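You operate a simulated robot arm through the tools that you are given. There is no shell and no other tool. Be economical: measure what you need, move in short steps, check, and stop when the job is done.

Carry out the task below with a simulated robot arm. There is one attempt and no reset: what you move stays moved.

JOB
Shim the short board level and stand the blue car body on it.
Fine: duster off to the long board; draw the shim clear, then slide in the one that brings the bubble between the marks.
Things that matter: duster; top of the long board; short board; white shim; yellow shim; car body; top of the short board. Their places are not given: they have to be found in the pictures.

It is judged by the outcome, as a careful person would: the job done as asked, and still so three seconds after it is handed in. It fails if anything else is knocked over, pushed out of place, dropped, spilled or broken.

ROBOT AND FRAMES
A 7-joint arm with a two-finger parallel gripper, fixed in place. Base frame: the origin is at the foot of the arm, x ahead of it, y to its left, z up. Units: m, degrees, N and s.
With the tool pointing down near the work surface it reaches from about 0.24 to 0.62 m from the base axis. Its first joint turns from -66.0 to 66.0 degrees. Payload 2.6 kg.
The tool frame sits at the grasp point between the pads (the TCP): z along the fingers, y along the line on which they close. The tips reach 0.03 m beyond it. The gripper opens to 0.094 m. The fingers are 0.028 m wide and 0.01 m thick; the gripper's body (0.05 by 0.096 m) begins 0.055 m behind the TCP.
Orientation is told as [roll, pitch, yaw] about the base's x, y, z axes, in that order, counted from this pose: with the fingers straight down and closing along the base's y, the tool's x points along the base's -x, its y along +y and its z along -z.

CONTROLS
- The arm moves only by the tool drive_tool. Its argument "targets" is a list of rows, each an object of numbers (a shift or turn left out is 0, a gripper value left out holds the last): "dx", "dy", "dz": the shift along the tool's x, y, z in units of 20 mm (1.0 is 20 mm); "rx", "ry", "rz": the turn, a rotation vector about the tool's x, y, z in units of 4 degrees (1.0 is 4 degrees); "claw": the gripper command, from -1 (fully open) to 1 (shut), values between in proportion. In form: [{"dx": .., "dy": .., "dz": .., "rx": .., "ry": .., "rz": .., "claw": ..}, ...]. A call has 1 to 12 rows; each row shifts and turns the commanded pose from where the row before left it, along the tool's axes as they then stand. A call with a number of a shift or a turn outside -1 to 1 is refused whole. A row lasts 0.2 s, in which the tool goes at most 0.05 m and 8.6 degrees; a call with a longer step from one row to the next is refused whole, and so is a gripper value outside its range. Where a pose cannot be reached the arm comes as near as it can. A force on the tool above 60 N (or 10 N above the force at the start of the call, whichever is more), or a blocked arm, ends the call early, and 0.2 s more pass. Each finger travels about 0.072 m/s and halts on what it meets, pressing with about 31 N; the grip force reading is that of the motor and also rises with nothing between the fingers. The clock runs only during rows and for 0.2 s after the last one: add rows that do not move to give the fingers time. The reply holds the time, the measured pose of the TCP, the force on the tool along the base axes, the opening and the grip force, in the units named above and with some noise, and new pictures: "show" is both (left out), scene, wrist or none.
- Cameras (640 x 400 px; columns grow to the right, rows downward): "scene" is fixed at [0.03, 0.439, 0.5465]; the picture's right is [-0.79, -0.61, 0.00], its down [-0.45, 0.58, -0.68] and it looks along [0.41, -0.53, -0.74] (base axes); focal length 214 px, centre (320, 200). "wrist" rides on the gripper at [-0.037, 0, -0.058] in the tool frame; the picture's right is [0.00, -1.00, 0.00], its down [0.97, 0.00, -0.24] and it looks along [0.24, 0.00, 0.97] (tool axes); focal length 218 px, centre (320, 200).
- probe_pixels(camera, pixels): there is no depth. For up to 12 entries [column, row, z] of the newest picture of that camera ("zoom" is the newest enlarged one), the place [x, y] in the base frame at which the ray of that pixel passes the height z, good to about 0.002 m. No time passes.
- close_up(camera, box): a new picture of the part [left, top, right, bottom] of that camera's present view, enlarged. No time passes.
- hand_in(): hands the job in; it is judged then, once.

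Work in short steps. Measure before you move; look again where a grasp or a placing could have gone wrong, and mend it. You have 80 turns and 120 pictures in all, those below and enlarged ones among them. Open the gripper and draw the arm clear of the work before you hand the job in, unless the task says otherwise; then end with one line.

The tools are called after ">>>" as name(argument=value, ...) on one line, values as JSON. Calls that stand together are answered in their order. drive_tool: Moves the arm, as the interface text tells. Its arguments: {"type":"object","properties":{"targets":{"type":"array"},"show":{"type":"string","enum":["both","scene","wrist","none"]}},"required":["targets"]} The other tools are called the same way: probe_pixels (camera, pixels) gives the place at which the rays of pixels pass given heights; close_up (camera, box) takes an enlarged picture of a part of a camera's view; hand_in () hands the job in.

At the start:

```text
clock: 0.0
eef_pos: [0.232, 0.291, 0.3854]
tool_rot: [0.0, 0.1, 0.0]
force: [0.0, 0.3, -0.4]
grip_width: 0.0941
grasp_force: 0.0
```

scene: 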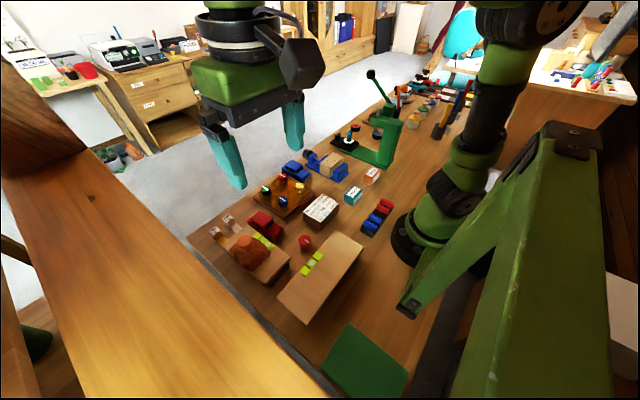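
wrist: 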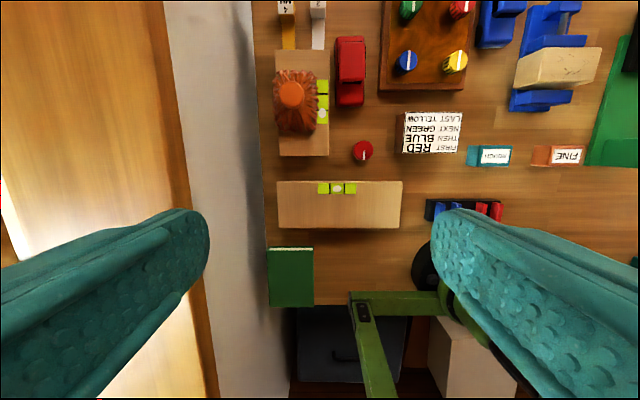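

The scene shows a short board at about (262,257) with an orange duster on it, and the long board at (320,278). I'll enlarge both areas to find the shims and the bubble.

>>> close_up(camera="scene", box=[180, 150, 380, 330])

>>> close_up(camera="wrist", box=[250, 0, 420, 240])

```text
2.22 times, centred on (280, 240) of scene
```

zoom: 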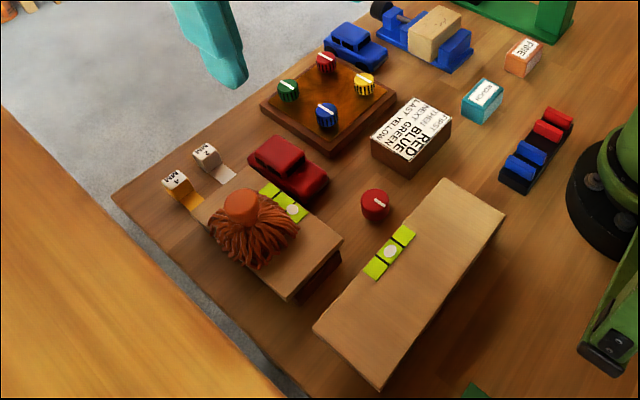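

```text
1.67 times, centred on (335, 120) of wrist
```

zoom: 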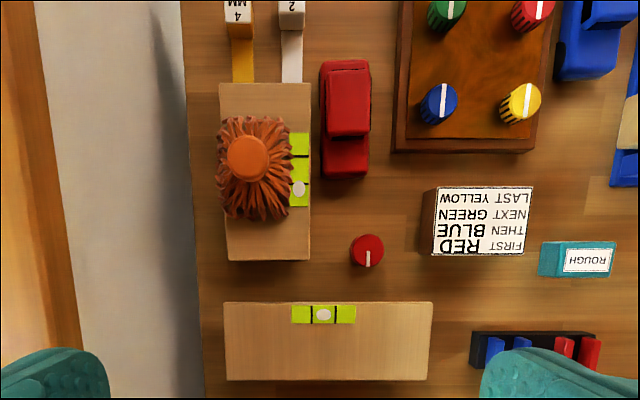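

Tags "4 MM" (yellow) and "2" (white) lie at the far end of the short board, and the bubble sits towards its near end. I'll measure positions in the wrist picture.

>>> probe_pixels(camera="wrist", pixels=[[276, 50, 0.03], [328, 50, 0.03], [329, 156, 0.03], [280, 156, 0.03], [277, 181, 0.03], [403, 181, 0.03], [402, 228, 0.03], [277, 228, 0.03], [291, 93, 0.08], [288, 5, 0.02], [318, 5, 0.02], [495, 20, 0.03]])

>>> close_up(camera="scene", box=[200, 205, 300, 290])

>>> close_up(camera="wrist", box=[265, 0, 345, 50])

```text
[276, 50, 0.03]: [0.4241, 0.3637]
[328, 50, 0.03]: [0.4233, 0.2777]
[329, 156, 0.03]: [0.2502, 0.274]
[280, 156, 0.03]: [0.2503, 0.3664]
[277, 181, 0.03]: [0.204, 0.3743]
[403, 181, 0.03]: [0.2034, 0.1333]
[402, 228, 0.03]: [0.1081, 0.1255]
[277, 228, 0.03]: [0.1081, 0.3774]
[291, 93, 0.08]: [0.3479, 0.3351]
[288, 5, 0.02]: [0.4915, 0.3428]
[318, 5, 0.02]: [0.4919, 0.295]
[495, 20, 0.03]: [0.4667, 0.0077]
```

```text
4.71 times, centred on (250, 248) of scene
```

zoom: 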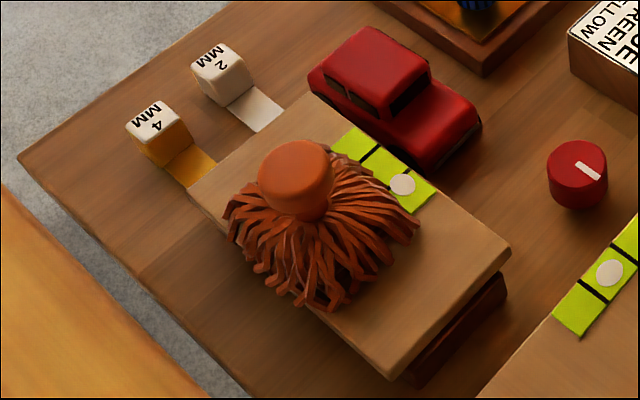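

```text
8.00 times, centred on (305, 25) of wrist
```

zoom: 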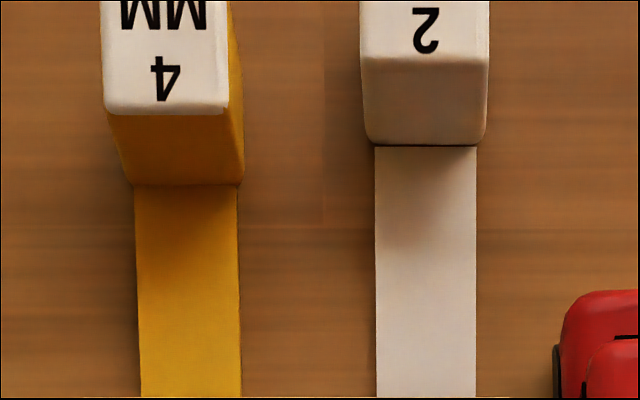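

Both tongues reach towards the board, so I can't tell which one is under it. I'll move the wrist camera over the far end of the short board, staying high.

>>> drive_tool(targets=[{"dx": -1}, {"dx": -1}, {"dx": -1}, {"dx": -1}, {"dx": -1}, {"dx": -1}, {"dx": -1}, {"dx": -1, "dy": 0.5, "dz": 1}, {"dx": -1, "dy": 0.5, "dz": 1}, {"dx": -1, "dz": 1}, {"dz": 1}, {"dz": 1}])

```text
clock: 2.6
eef_pos: [0.4329, 0.3116, 0.2847]
tool_rot: [0.1, -0.1, -0.1]
force: [-0.5, -0.9, 0.8]
grip_width: 0.0942
grasp_force: 0.1
```

scene: 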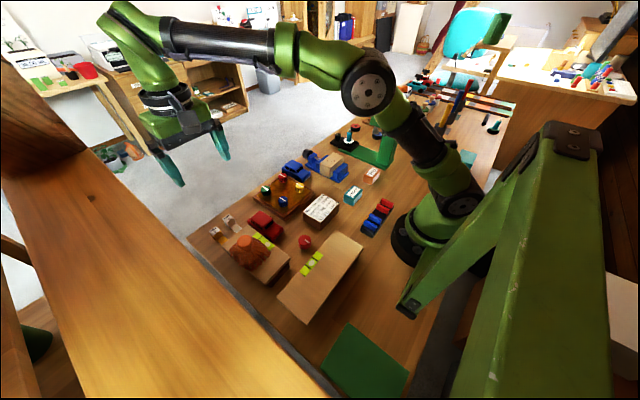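
wrist: 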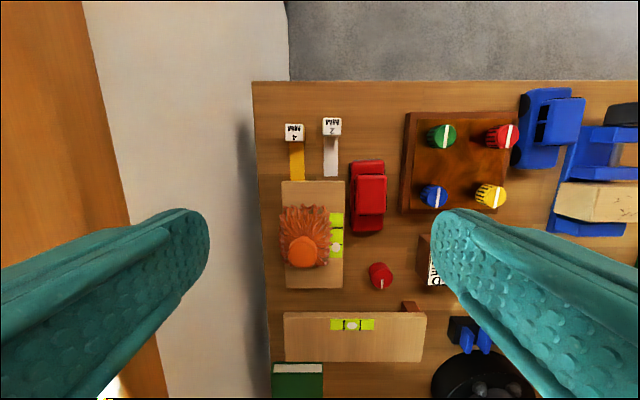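

>>> close_up(camera="wrist", box=[255, 105, 375, 205])

>>> close_up(camera="wrist", box=[265, 170, 435, 370])

>>> probe_pixels(camera="wrist", pixels=[[281, 181, 0.03], [345, 181, 0.03], [344, 288, 0.03], [286, 289, 0.03], [285, 312, 0.03], [426, 313, 0.03], [426, 362, 0.03], [285, 361, 0.03], [303, 252, 0.07], [297, 181, 0.0], [294, 128, 0.02], [332, 123, 0.02]])

```text
4.00 times, centred on (315, 155) of wrist
```

zoom: 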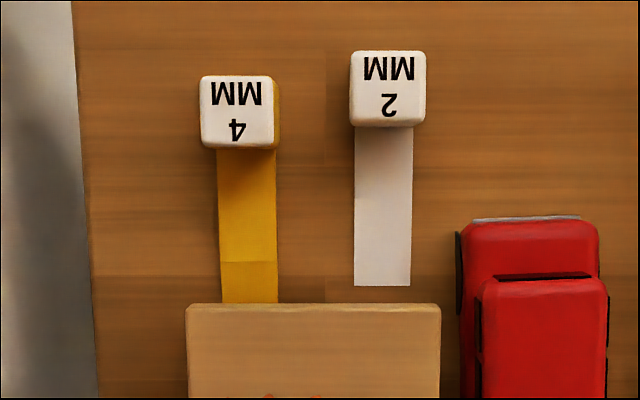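

```text
2.00 times, centred on (350, 270) of wrist
```

zoom: 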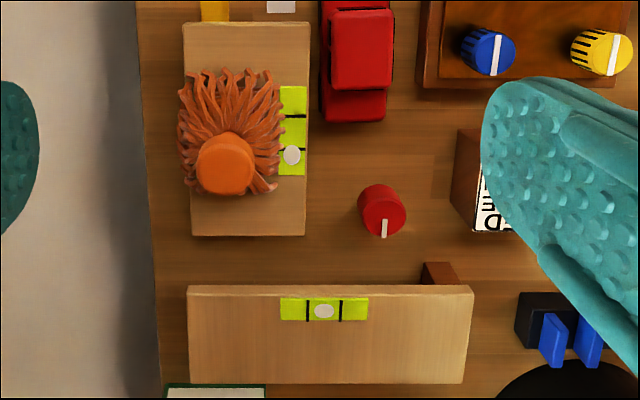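

```text
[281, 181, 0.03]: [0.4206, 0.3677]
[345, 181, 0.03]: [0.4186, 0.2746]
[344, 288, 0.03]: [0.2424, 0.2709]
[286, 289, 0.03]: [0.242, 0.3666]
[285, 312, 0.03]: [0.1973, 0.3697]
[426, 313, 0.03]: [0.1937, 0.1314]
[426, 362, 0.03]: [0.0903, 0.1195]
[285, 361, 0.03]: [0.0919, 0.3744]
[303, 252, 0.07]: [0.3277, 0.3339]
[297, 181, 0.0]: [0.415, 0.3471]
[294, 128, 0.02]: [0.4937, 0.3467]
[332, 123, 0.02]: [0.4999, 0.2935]
```

Yellow's tongue runs in under the board, and white's stops short of it. The bubble is on the near side, so I want a better look at the supports and vial before deciding.

>>> close_up(camera="scene", box=[240, 240, 300, 290])

>>> close_up(camera="scene", box=[205, 205, 265, 250])

```text
8.00 times, centred on (270, 265) of scene
```

zoom: 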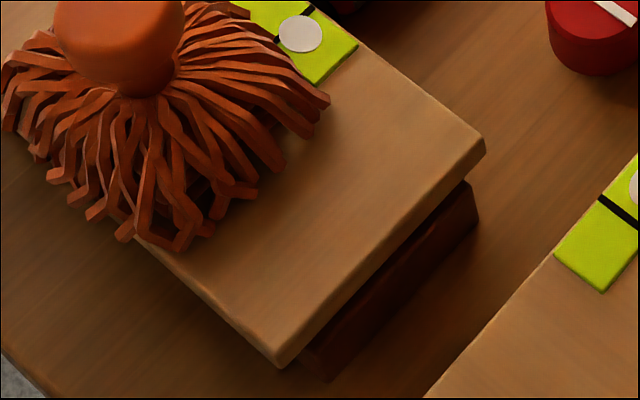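

```text
8.89 times, centred on (235, 228) of scene
```

zoom: 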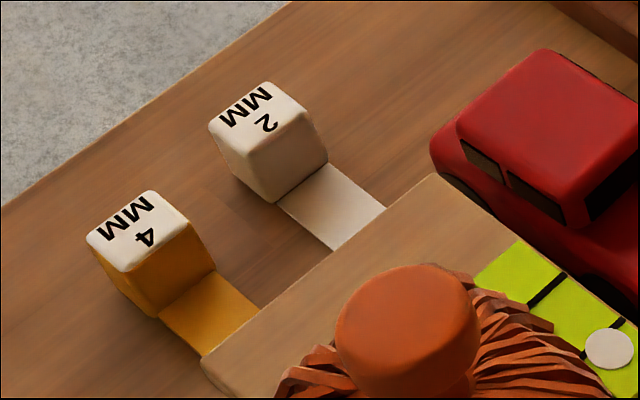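

Triangulating the two views, the duster knob is at about (0.344, 0.333, 0.100), and the near end of the board seems slightly higher than the far end. I'll move above the knob first and check.

>>> drive_tool(targets=[{"dx": 1, "dy": 0.5}, {"dx": 1, "dy": 0.57}, {"dx": 1}, {"dx": 1}, {"dx": 0.47, "dz": 1}, {"dz": 1}, {"dz": 1}, {"dz": 1}, {"dz": 1}, {"dz": 1}])

```text
clock: 4.8
eef_pos: [0.3426, 0.3321, 0.164]
tool_rot: [-0.1, 0.0, -0.2]
force: [-0.2, -0.1, -0.5]
grip_width: 0.0939
grasp_force: 0.1
```

scene: 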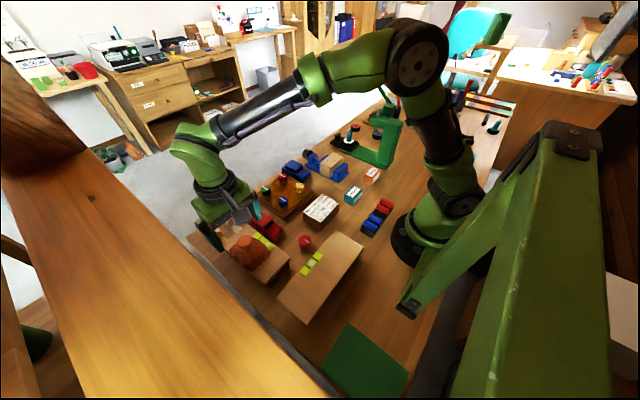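
wrist: 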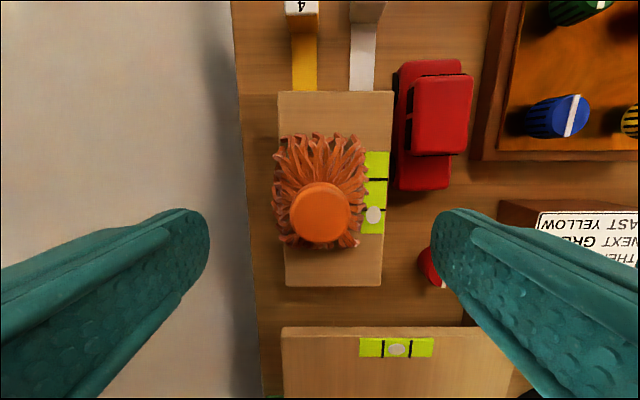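

The knob (320,212) is centred under the tool. I'll descend to TCP z ≈ 0.095 and close.

>>> drive_tool(targets=[{"dz": 1, "claw": -0.4}, {"dz": 1}, {"dz": 1}, {"dz": 0.45}, {"claw": 1}, {"claw": 1}, {"claw": 1}, {"claw": 1}, {"claw": 1}])

```text
clock: 6.8
eef_pos: [0.3421, 0.3309, 0.0966]
tool_rot: [0.1, 0.0, 0.0]
force: [-0.5, -0.2, 0.7]
grip_width: 0.0353
grasp_force: 31.3
```

scene: 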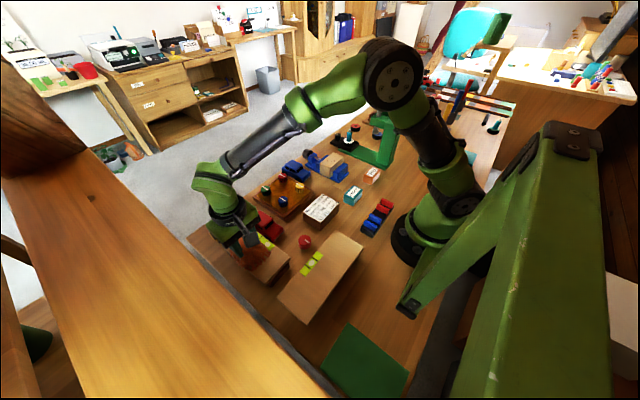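
wrist: 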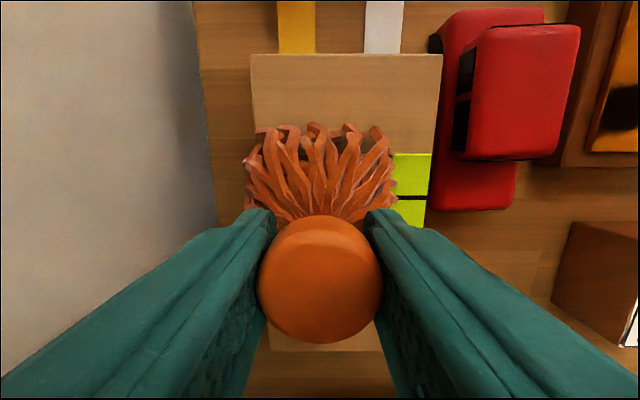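

The knob is gripped (0.035 m, 31 N). I'll lift straight up 0.08 m and look.

>>> drive_tool(targets=[{"dz": -0.5}, {"dz": -0.5}, {"dz": -1}, {"dz": -1}, {"dz": -1}])

>>> close_up(camera="scene", box=[220, 215, 360, 325])

```text
clock: 8.0
eef_pos: [0.3407, 0.3322, 0.1766]
tool_rot: [0.1, 0.1, 0.0]
force: [0.2, 0.2, -0.9]
grip_width: 0.0351
grasp_force: 30.7
```

scene: 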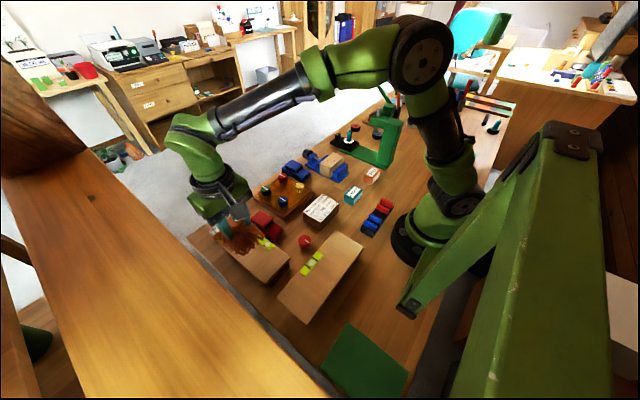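
wrist: 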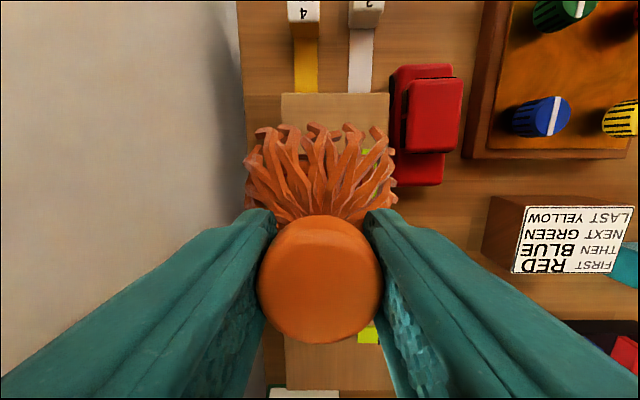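

```text
3.64 times, centred on (290, 270) of scene
```

zoom: 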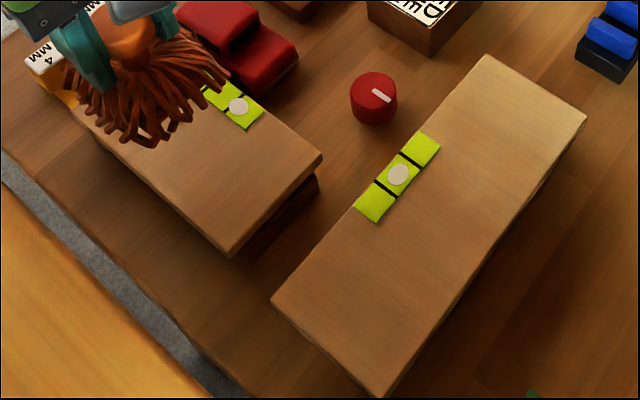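

The duster is hanging freely. I'll carry it back over the free left part of the long board, around (0.16, 0.325), away from the vial.

>>> drive_tool(targets=[{"dx": 1}, {"dx": 1}, {"dx": 1}, {"dx": 1}, {"dx": 1}, {"dx": 1}, {"dx": 1}, {"dx": 1}, {"dx": 1, "dy": -0.35}, {}])

```text
clock: 10.2
eef_pos: [0.1604, 0.3239, 0.1763]
tool_rot: [0.0, 0.0, 0.0]
force: [-0.2, -0.4, -0.6]
grip_width: 0.0353
grasp_force: 31.3
```

scene: 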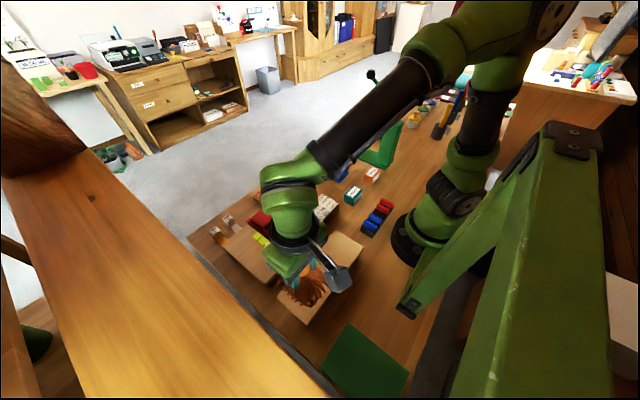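
wrist: 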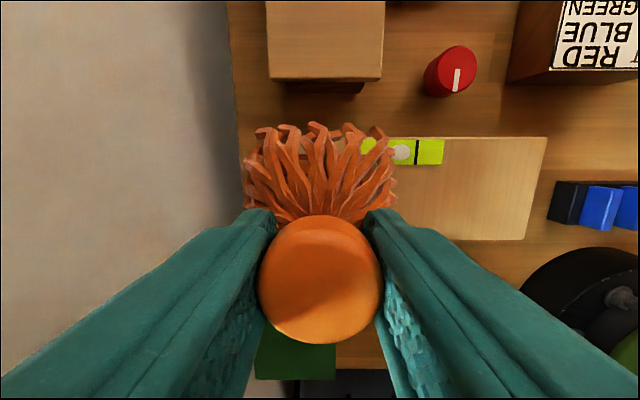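

Board edges under the duster come out at x ≈ 0.205 and 0.112, so x = 0.160 is centred. I'll lower it 0.074 m.

>>> drive_tool(targets=[{"dz": 1}, {"dz": 1}, {"dz": 1}, {"dz": 0.4}, {"dz": 0.2}, {"dz": 0.15}], show="wrist")

>>> close_up(camera="scene", box=[220, 215, 380, 345])

```text
clock: 11.6
eef_pos: [0.1624, 0.3268, 0.1032]
tool_rot: [0.3, -0.1, -0.1]
force: [-7.2, -9.3, 41.9]
grip_width: 0.0356
grasp_force: 31.2
```

wrist: 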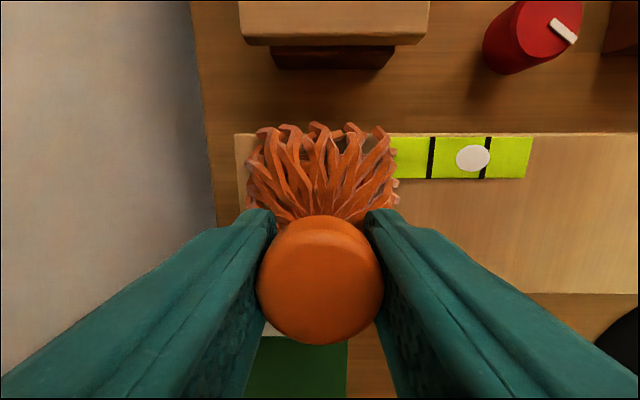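

```text
3.08 times, centred on (300, 280) of scene
```

zoom: 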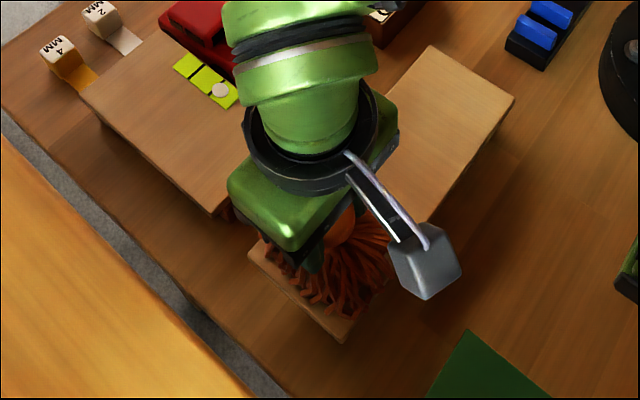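

Contact at 42 N: the duster is down, and the long board's bubble moved to the unloaded (high) side. I'll ease off, then release.

>>> drive_tool(targets=[{"dz": -0.15}, {"dz": -0.1}, {}, {"claw": 0}, {"claw": -0.3}, {"claw": -0.3}], show="wrist")

```text
clock: 13.0
eef_pos: [0.1612, 0.3249, 0.1069]
tool_rot: [0.0, -0.1, 0.0]
force: [1.0, -0.3, -0.7]
grip_width: 0.0611
grasp_force: 0.1
```

wrist: 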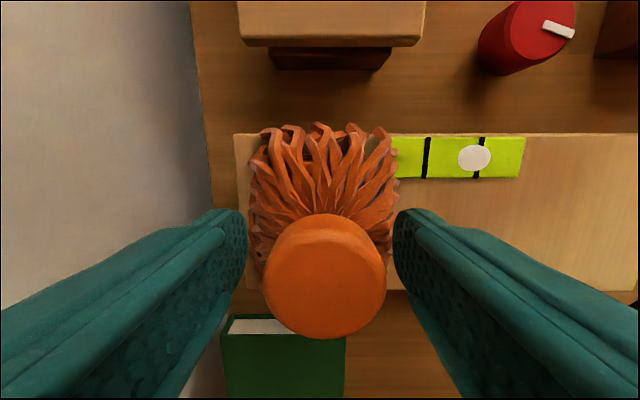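

Released. I'll rise and look at both bubbles.

>>> drive_tool(targets=[{"dz": -0.5}, {"dz": -1}, {"dz": -1}, {"dz": -1}, {"dz": -1}, {"dz": -1, "dx": -1}, {"dx": -1}, {"dx": -1}, {"dx": -1}, {"dx": -1}, {"dx": -1}, {"dx": -1}])

>>> close_up(camera="wrist", box=[220, 60, 480, 400])

>>> close_up(camera="scene", box=[200, 205, 380, 335])

```text
clock: 15.6
eef_pos: [0.3011, 0.3249, 0.2174]
tool_rot: [0.1, 0.0, -0.2]
force: [-0.1, 0.1, 0.0]
grip_width: 0.0611
grasp_force: 0.1
```

scene: 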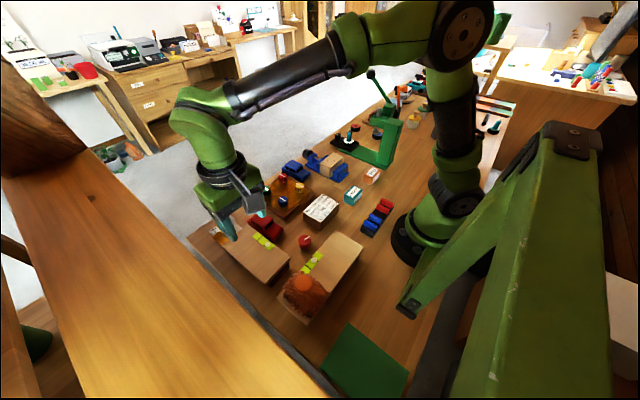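
wrist: 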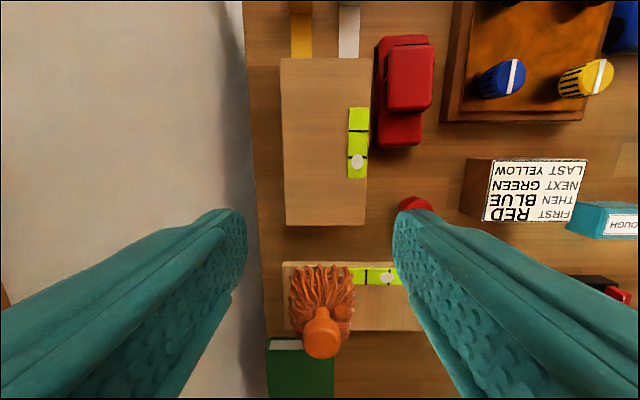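

```text
1.18 times, centred on (350, 230) of wrist
```

zoom: 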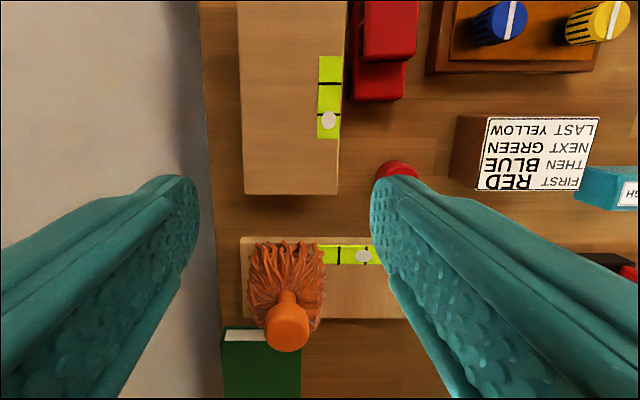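

```text
3.08 times, centred on (290, 270) of scene
```

zoom: 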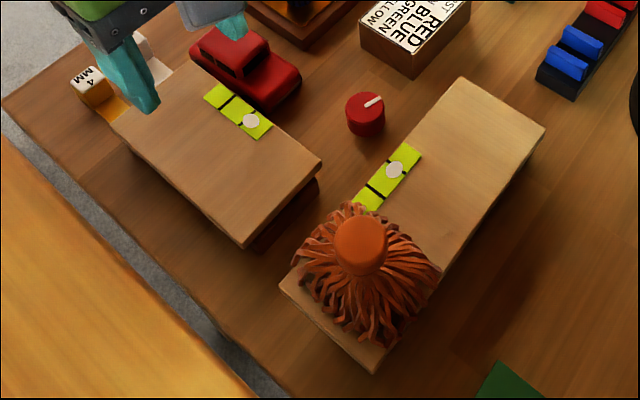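

The duster is off, but the short board's bubble is still on its near side with the 4 mm shim apparently in. I'll tilt the wrist camera from the far end to look under the board edge.

>>> drive_tool(targets=[{"dx": -1}, {"dx": -1}, {"dx": -1}, {"dx": -1}, {"dx": -1}, {"dx": -1}, {"dx": -1}, {"dx": -0.7}], show="none")

>>> drive_tool(targets=[{"ry": 1}, {"ry": 1}, {"ry": 1}, {"ry": 1}, {"ry": 1}, {"ry": 1}, {"ry": 1}, {"ry": 1}, {"ry": 1}, {"ry": 1}])

```text
clock: 17.4
eef_pos: [0.4562, 0.3247, 0.2169]
tool_rot: [0.1, 0.0, 0.0]
force: [0.0, 0.1, -0.1]
grip_width: 0.0607
grasp_force: 0.0
```

```text
clock: 19.6
eef_pos: [0.4125, 0.3599, 0.2041]
tool_rot: [-0.1, 18.5, 0.1]
force: [-1.0, -0.5, 0.6]
grip_width: 0.061
grasp_force: 0.0
out of reach, approached as far as the arm can: row 3, 4, 5, 6, 7, 8, 9, 10
```

scene: 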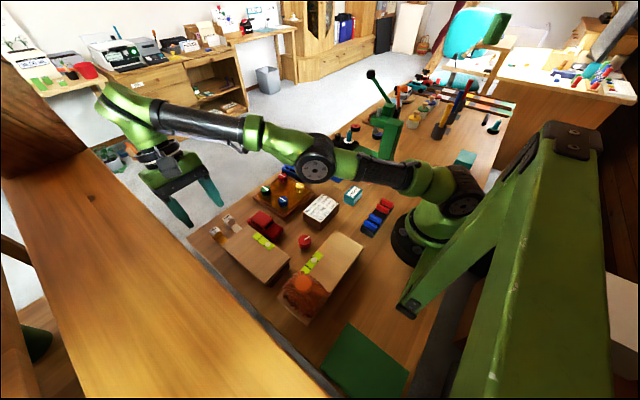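
wrist: 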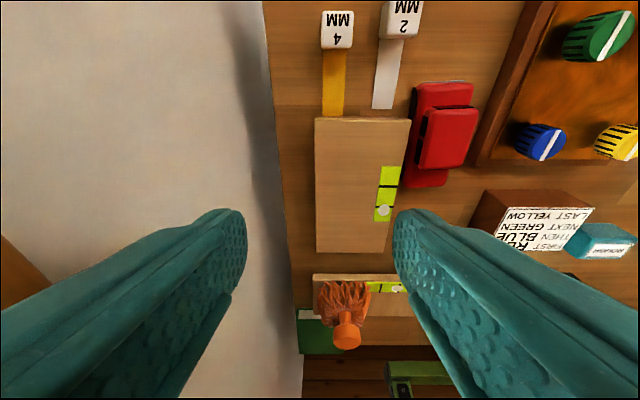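

The tilted pose is out of reach. I'll turn back to straight down, then approach low at the far end, where the picture's lower half looks back under the board edge.

>>> drive_tool(targets=[{"ry": -1}, {"ry": -1}, {"ry": -1}, {"ry": -1}, {"ry": -1}], show="none")

```text
clock: 20.8
eef_pos: [0.4405, 0.3729, 0.2146]
tool_rot: [0.3, 4.7, -1.7]
force: [-0.1, -0.3, -0.6]
grip_width: 0.0612
grasp_force: 0.1
out of reach, approached as far as the arm can: row 1, 2, 3, 4, 5
```

>>> drive_tool(targets=[{"ry": -1}, {"ry": -1}, {"ry": -1}, {"ry": -1}, {"ry": -1}, {}], show="none")

```text
clock: 22.0
eef_pos: [0.4786, 0.3962, 0.2297]
tool_rot: [-0.4, -14.6, -2.5]
force: [-19.4, -41.3, 2.8]
grip_width: 0.0372
grasp_force: 0.2
out of reach, approached as far as the arm can: row 1, 2, 3, 4, 5
stopped in row 6: the force on the tool passed its limit (the readings are from after the stop); the commanded pose is now the measured one
```

Something pushed against the gripper; I need to look before moving.

>>> drive_tool(targets=[{}])

```text
clock: 22.4
eef_pos: [0.4787, 0.397, 0.2291]
tool_rot: [-0.3, -14.9, -2.4]
force: [-9.9, -43.7, 2.2]
grip_width: 0.0354
grasp_force: 0.0
```

scene: 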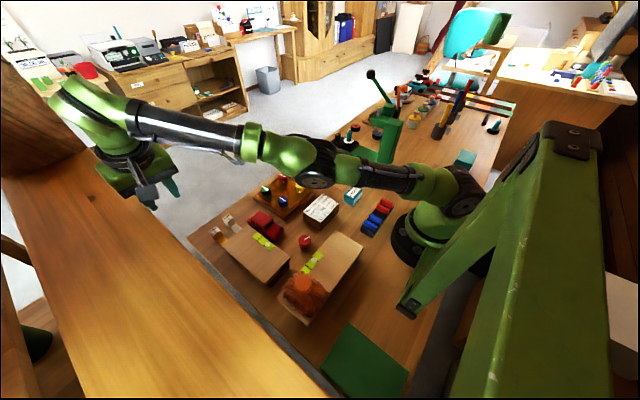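
wrist: 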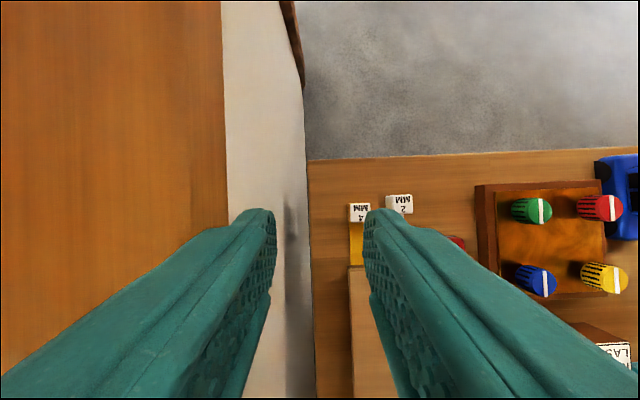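

The left finger touched the wooden furniture beside the bench (y ≈ 0.43). I'll move away along −y first, then straighten.

>>> drive_tool(targets=[{"dy": -1}, {"dy": -1}, {"dy": -1}, {"dy": -0.8}, {}], show="none")

>>> drive_tool(targets=[{"dx": 1, "ry": 1}, {"dx": 1, "ry": 1}, {"ry": 1}, {"ry": 0.7, "claw": -0.3}, {}])

```text
clock: 23.6
eef_pos: [0.5078, 0.353, 0.2442]
tool_rot: [0.1, -14.5, -2.1]
force: [-0.1, -0.9, 0.1]
grip_width: 0.061
grasp_force: 0.1
out of reach, approached as far as the arm can: row 1, 2, 3, 4
```

```text
clock: 24.8
eef_pos: [0.4525, 0.365, 0.2323]
tool_rot: [0.0, 0.3, -2.1]
force: [-0.6, 0.0, -0.8]
grip_width: 0.0611
grasp_force: 0.0
out of reach, approached as far as the arm can: row 1, 2, 3, 4
```

scene: 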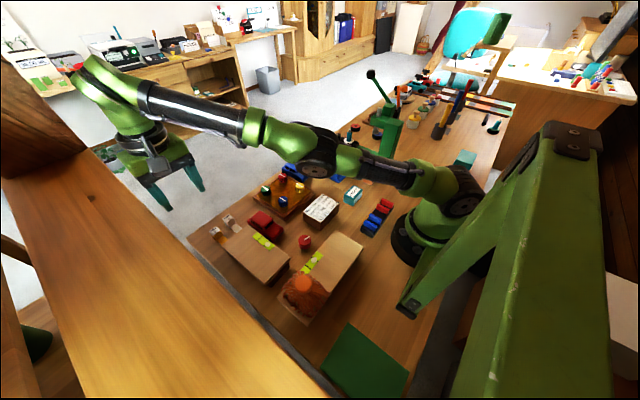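
wrist: 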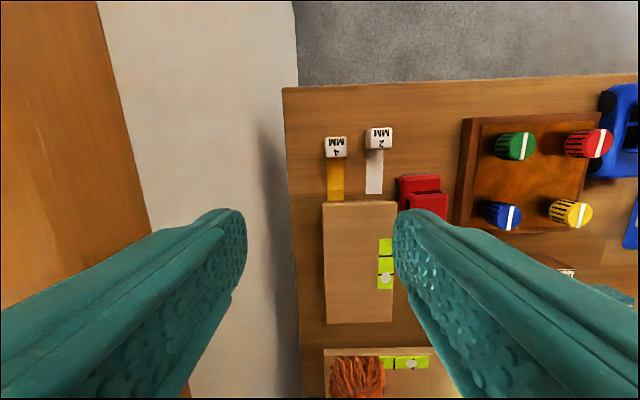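

Back to straight down. I'll move to (0.46, 0.325), correct yaw, and descend to about 0.12.

>>> drive_tool(targets=[{"dy": -1, "dx": 0.5}, {"dy": -1, "rz": -0.5}, {"dz": 1}, {"dz": 1}, {"dz": 1}, {"dz": 1}, {"dz": 1, "dx": -0.5}, {"dx": -1}, {}], show="wrist")

```text
clock: 26.8
eef_pos: [0.4926, 0.3548, 0.148]
tool_rot: [0.0, 0.4, -0.3]
force: [-0.7, -0.4, 0.2]
grip_width: 0.061
grasp_force: 0.0
out of reach, approached as far as the arm can: row 1, 2, 3, 4, 5, 6, 8
```

wrist: 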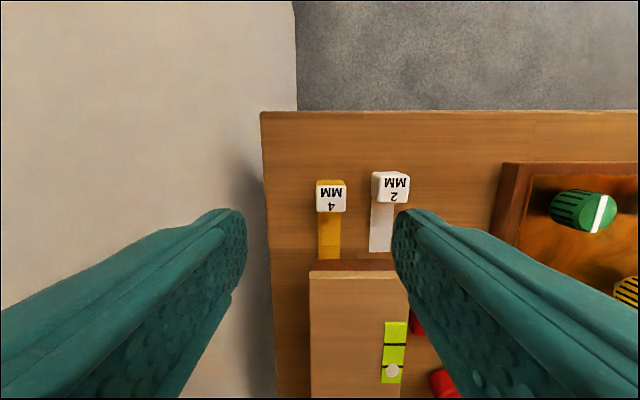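

>>> close_up(camera="wrist", box=[295, 160, 425, 290])

```text
3.08 times, centred on (360, 225) of wrist
```

zoom: 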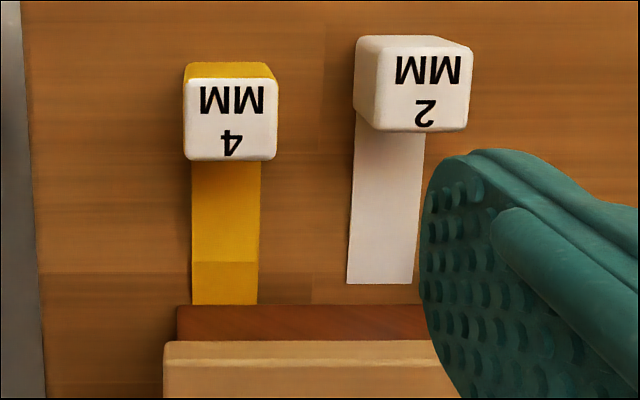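

Under the far edge a dark foot is visible, with the yellow tongue meeting it. I'll go lower for a more grazing look at whether the tongue is really under the foot.

>>> drive_tool(targets=[{"dz": 1}, {"dz": 1}, {"dz": 0.7}, {}], show="wrist")

>>> close_up(camera="wrist", box=[250, 180, 430, 380])

```text
clock: 27.8
eef_pos: [0.4923, 0.3539, 0.0948]
tool_rot: [-0.1, 0.2, -0.2]
force: [-0.1, 0.0, 0.2]
grip_width: 0.0609
grasp_force: 0.1
```

wrist: 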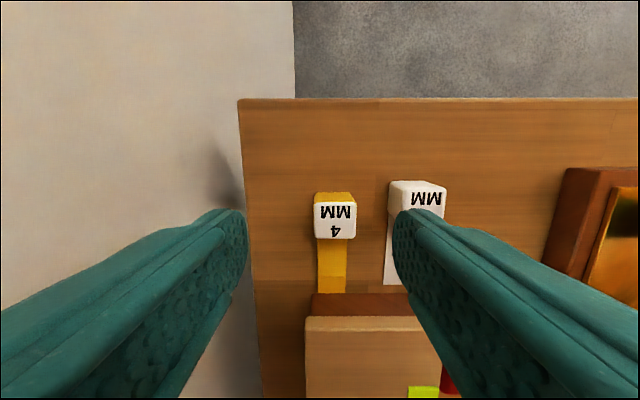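

```text
2.00 times, centred on (340, 280) of wrist
```

zoom: 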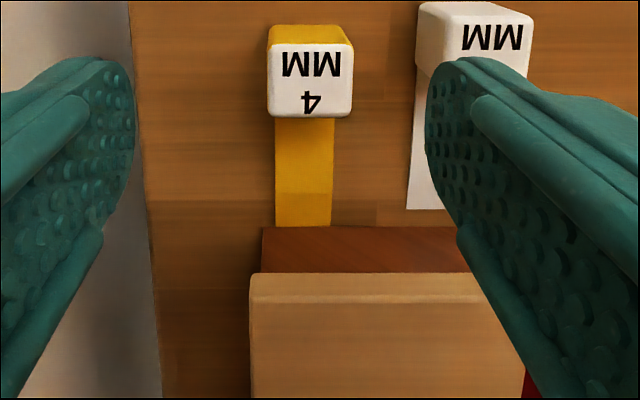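

Triangulation gives the yellow handle centre (0.487, 0.3455), 24 mm wide and 31 mm tall, and the white one (0.4945, 0.295). I'll align over yellow with a 46 mm opening.

>>> drive_tool(targets=[{"dx": 0.27, "dy": -0.42, "claw": 0.02}, {}, {"dz": 0.8}, {}])

```text
clock: 28.8
eef_pos: [0.4877, 0.3445, 0.0784]
tool_rot: [0.0, 0.3, -0.2]
force: [0.6, -0.1, -0.1]
grip_width: 0.0463
grasp_force: 0.0
```

scene: 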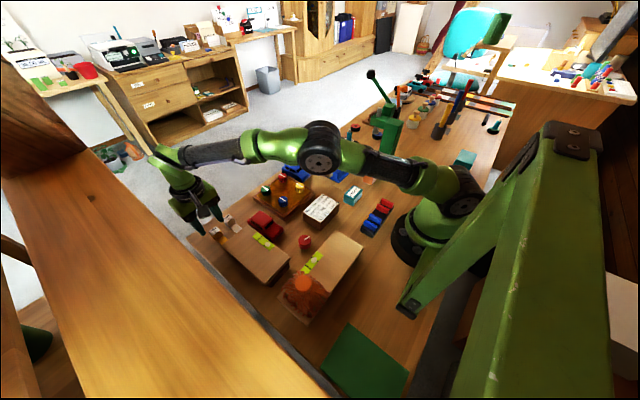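
wrist: 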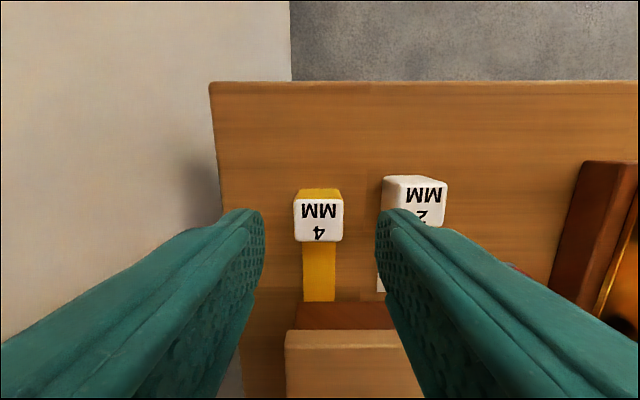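

The handle is centred between the fingers. I'll narrow to 40 mm for clearance from the white handle and go down to TCP z ≈ 0.038.

>>> drive_tool(targets=[{"claw": 0.15}, {"dz": 0.7}, {"dz": 0.7}, {"dz": 0.6}, {}])

```text
clock: 30.0
eef_pos: [0.4878, 0.3468, 0.0377]
tool_rot: [0.2, 0.3, -0.2]
force: [0.2, 1.0, -1.0]
grip_width: 0.04
grasp_force: 0.2
```

scene: 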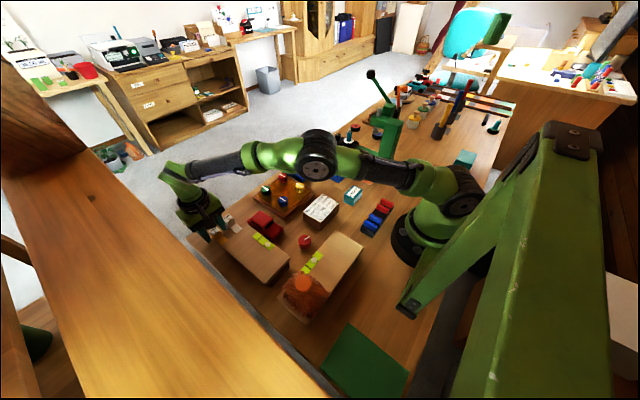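
wrist: 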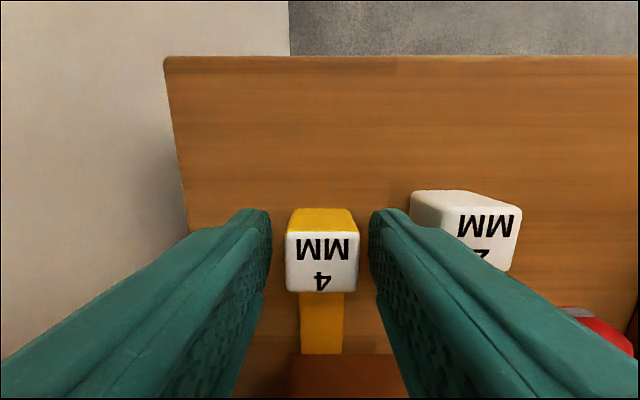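

The fingers straddle the yellow handle and are clear of the white one. I'll close, take a baseline of the short board's bubble, then pull.

>>> drive_tool(targets=[{"claw": 1}, {"claw": 1}, {"claw": 1}], show="none")

>>> close_up(camera="scene", box=[220, 215, 300, 265])

```text
clock: 30.8
eef_pos: [0.4887, 0.345, 0.0384]
tool_rot: [-0.1, 0.3, -0.2]
force: [-1.0, -5.0, 0.4]
grip_width: 0.0249
grasp_force: 45.3
```

```text
8.00 times, centred on (260, 240) of scene
```

zoom: 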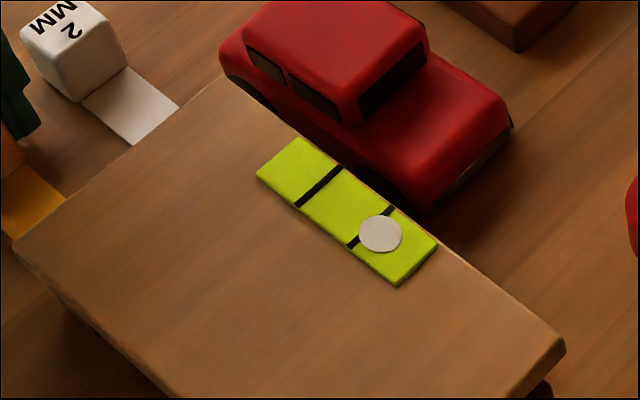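

The handle is held. I'll draw it 10 mm along +x and compare the bubble.

>>> drive_tool(targets=[{"dx": -0.25}, {"dx": -0.25}, {}], show="none")

>>> close_up(camera="scene", box=[220, 215, 300, 265])

```text
clock: 31.6
eef_pos: [0.4968, 0.3457, 0.0387]
tool_rot: [0.1, 0.3, -0.2]
force: [-13.3, -12.9, 9.5]
grip_width: 0.0247
grasp_force: 45.4
```

```text
8.00 times, centred on (260, 240) of scene
```

zoom: 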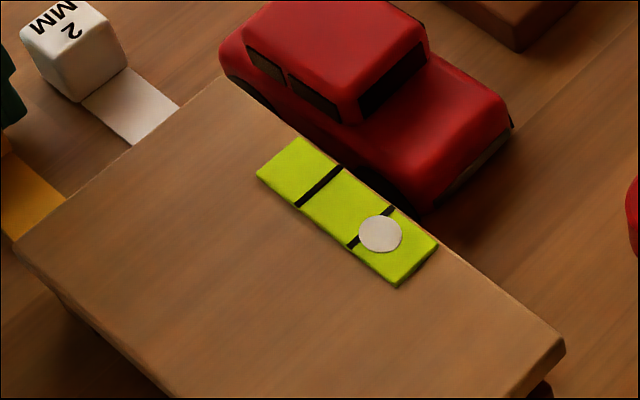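

There is 13 N of drag, so the tongue is loaded under the foot, and the bubble hasn't changed yet. I'll keep drawing.

>>> drive_tool(targets=[{"dx": -0.3}, {"dx": -0.3}, {}], show="wrist")

>>> close_up(camera="scene", box=[200, 205, 300, 268])

```text
clock: 32.2
eef_pos: [0.5036, 0.3458, 0.0359]
tool_rot: [-0.2, 1.8, -0.7]
force: [-17.5, -12.2, 12.2]
grip_width: 0.0254
grasp_force: 45.1
stopped in row 3: the force on the tool passed its limit (the readings are from after the stop); the commanded pose is now the measured one
```

wrist: 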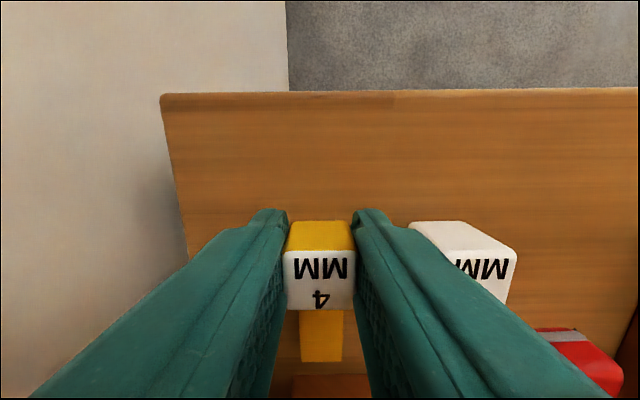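

```text
6.35 times, centred on (250, 236) of scene
```

zoom: 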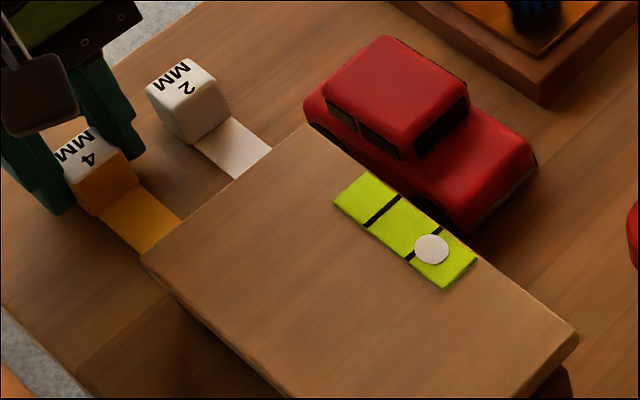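

The yellow tip now shows a gap before the foot, so it's clear, and the bubble looks unchanged. I'll take the same close-up again to check whether the board moved at all.

>>> close_up(camera="scene", box=[220, 215, 300, 265])

>>> close_up(camera="wrist", box=[270, 290, 390, 400])

```text
8.00 times, centred on (260, 240) of scene
```

zoom: 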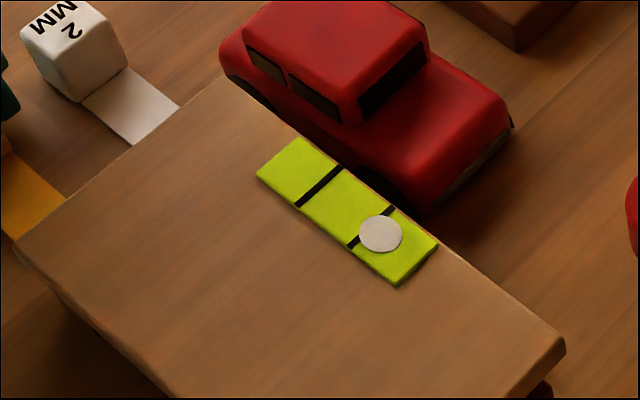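

```text
3.64 times, centred on (330, 345) of wrist
```

zoom: 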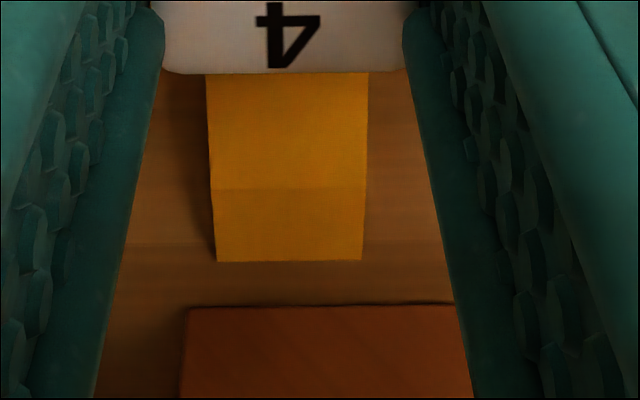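

So neither shim was carrying the board: the far end is low with nothing under it. The yellow tongue has a ramped tip, so I'll level the tool and slide it in with small steps, watching the bubble and whether the board shifts.

>>> drive_tool(targets=[{"ry": -0.4, "rz": -0.15}, {"dx": 0.4}, {"dx": 0.4}, {"dx": 0.25}, {}], show="wrist")

>>> close_up(camera="scene", box=[220, 215, 300, 265])

```text
clock: 33.5
eef_pos: [0.4836, 0.3462, 0.0353]
tool_rot: [-0.1, -0.5, 0.2]
force: [0.9, -5.5, -0.3]
grip_width: 0.0251
grasp_force: 45.1
```

wrist: 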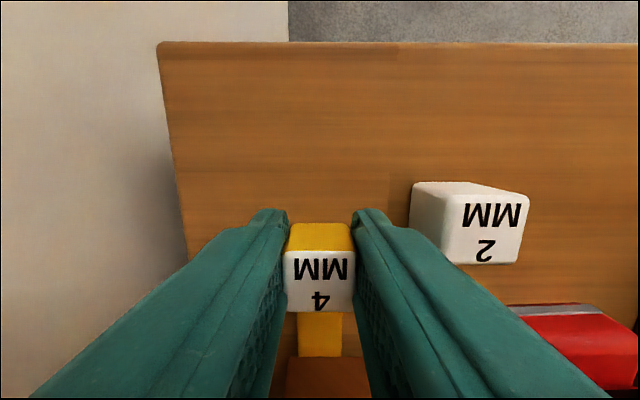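

```text
8.00 times, centred on (260, 240) of scene
```

zoom: 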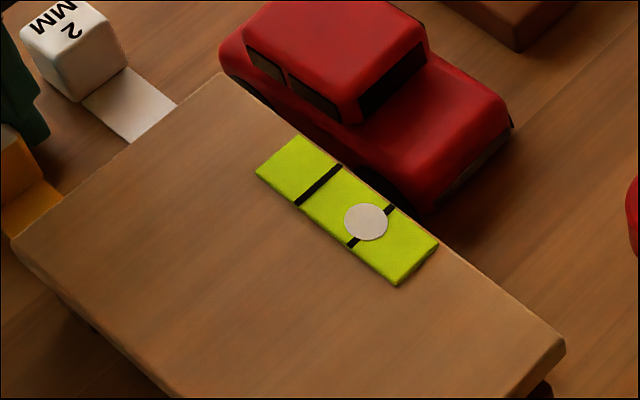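

The bubble is moving towards the marks (column 380 → 366), and the board itself hasn't slid. I'll continue.

>>> drive_tool(targets=[{"dx": 0.4}, {"dx": 0.35}, {}], show="none")

>>> close_up(camera="scene", box=[220, 215, 300, 265])

```text
clock: 34.2
eef_pos: [0.4679, 0.3454, 0.0354]
tool_rot: [-0.3, -0.4, 0.0]
force: [0.6, -7.1, 3.2]
grip_width: 0.0249
grasp_force: 45.4
```

```text
8.00 times, centred on (260, 240) of scene
```

zoom: 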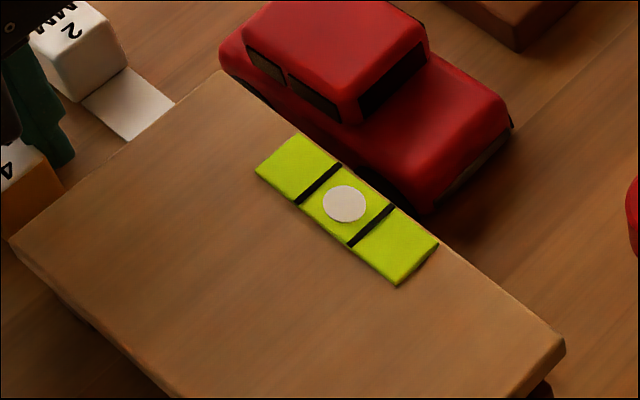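

The bubble is centred. I'll push another 8 mm to confirm it's on the flat of the shim rather than the ramp.

>>> drive_tool(targets=[{"dx": 0.4}, {}], show="none")

>>> close_up(camera="scene", box=[220, 215, 300, 265])

```text
clock: 34.9
eef_pos: [0.4619, 0.3462, 0.0359]
tool_rot: [-0.3, -0.4, 0.0]
force: [6.8, -8.7, 0.2]
grip_width: 0.0252
grasp_force: 44.8
```

```text
8.00 times, centred on (260, 240) of scene
```

zoom: 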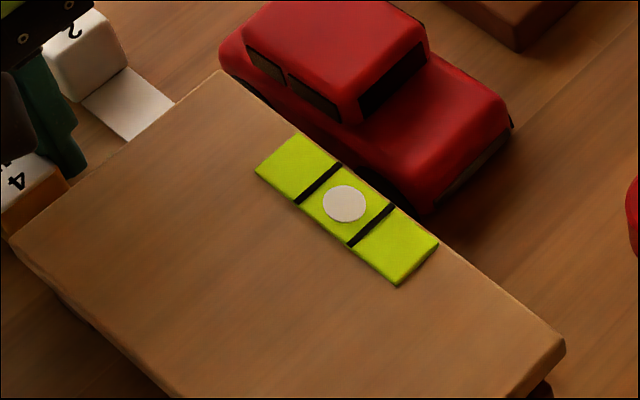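

It's stable and centred on the 4 mm flat. I'll seat it 6 mm further, release and rise.

>>> drive_tool(targets=[{"dx": 0.3}, {}, {"claw": 0.3}, {"claw": 0.15}, {}, {"dz": -0.5}, {"dz": -1}, {"dz": -1}, {"dz": -1}, {"dz": -1}, {"dz": -1, "dx": 1}, {"dx": 1}])

>>> close_up(camera="scene", box=[200, 205, 300, 285])

>>> close_up(camera="scene", box=[260, 140, 360, 220])

```text
clock: 37.5
eef_pos: [0.4135, 0.3455, 0.1453]
tool_rot: [-0.1, -0.3, -0.1]
force: [0.6, 0.6, 0.1]
grip_width: 0.0399
grasp_force: 0.0
```

scene: 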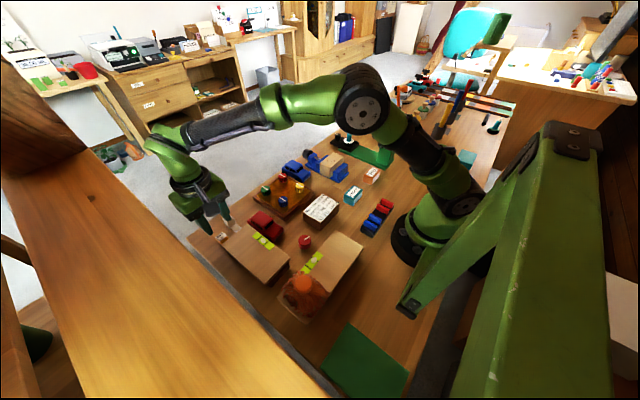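
wrist: 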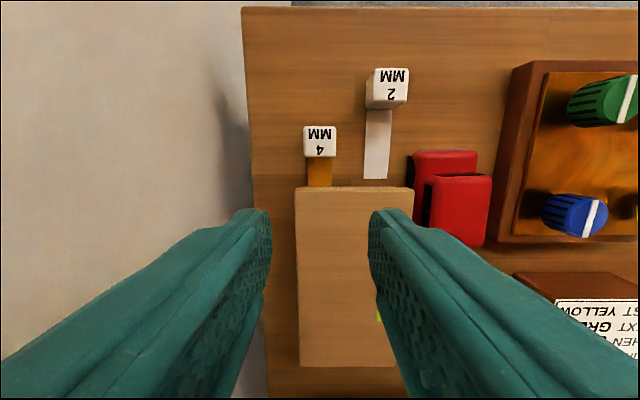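

```text
5.00 times, centred on (250, 245) of scene
```

zoom: 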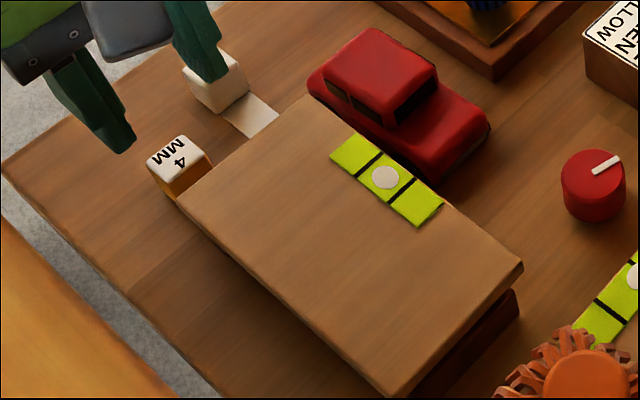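

```text
5.00 times, centred on (310, 180) of scene
```

zoom: 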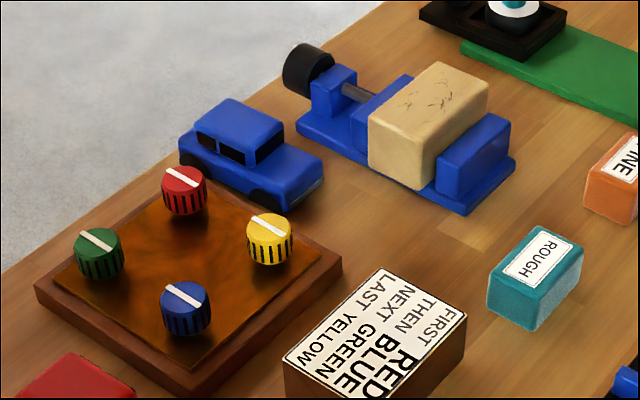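

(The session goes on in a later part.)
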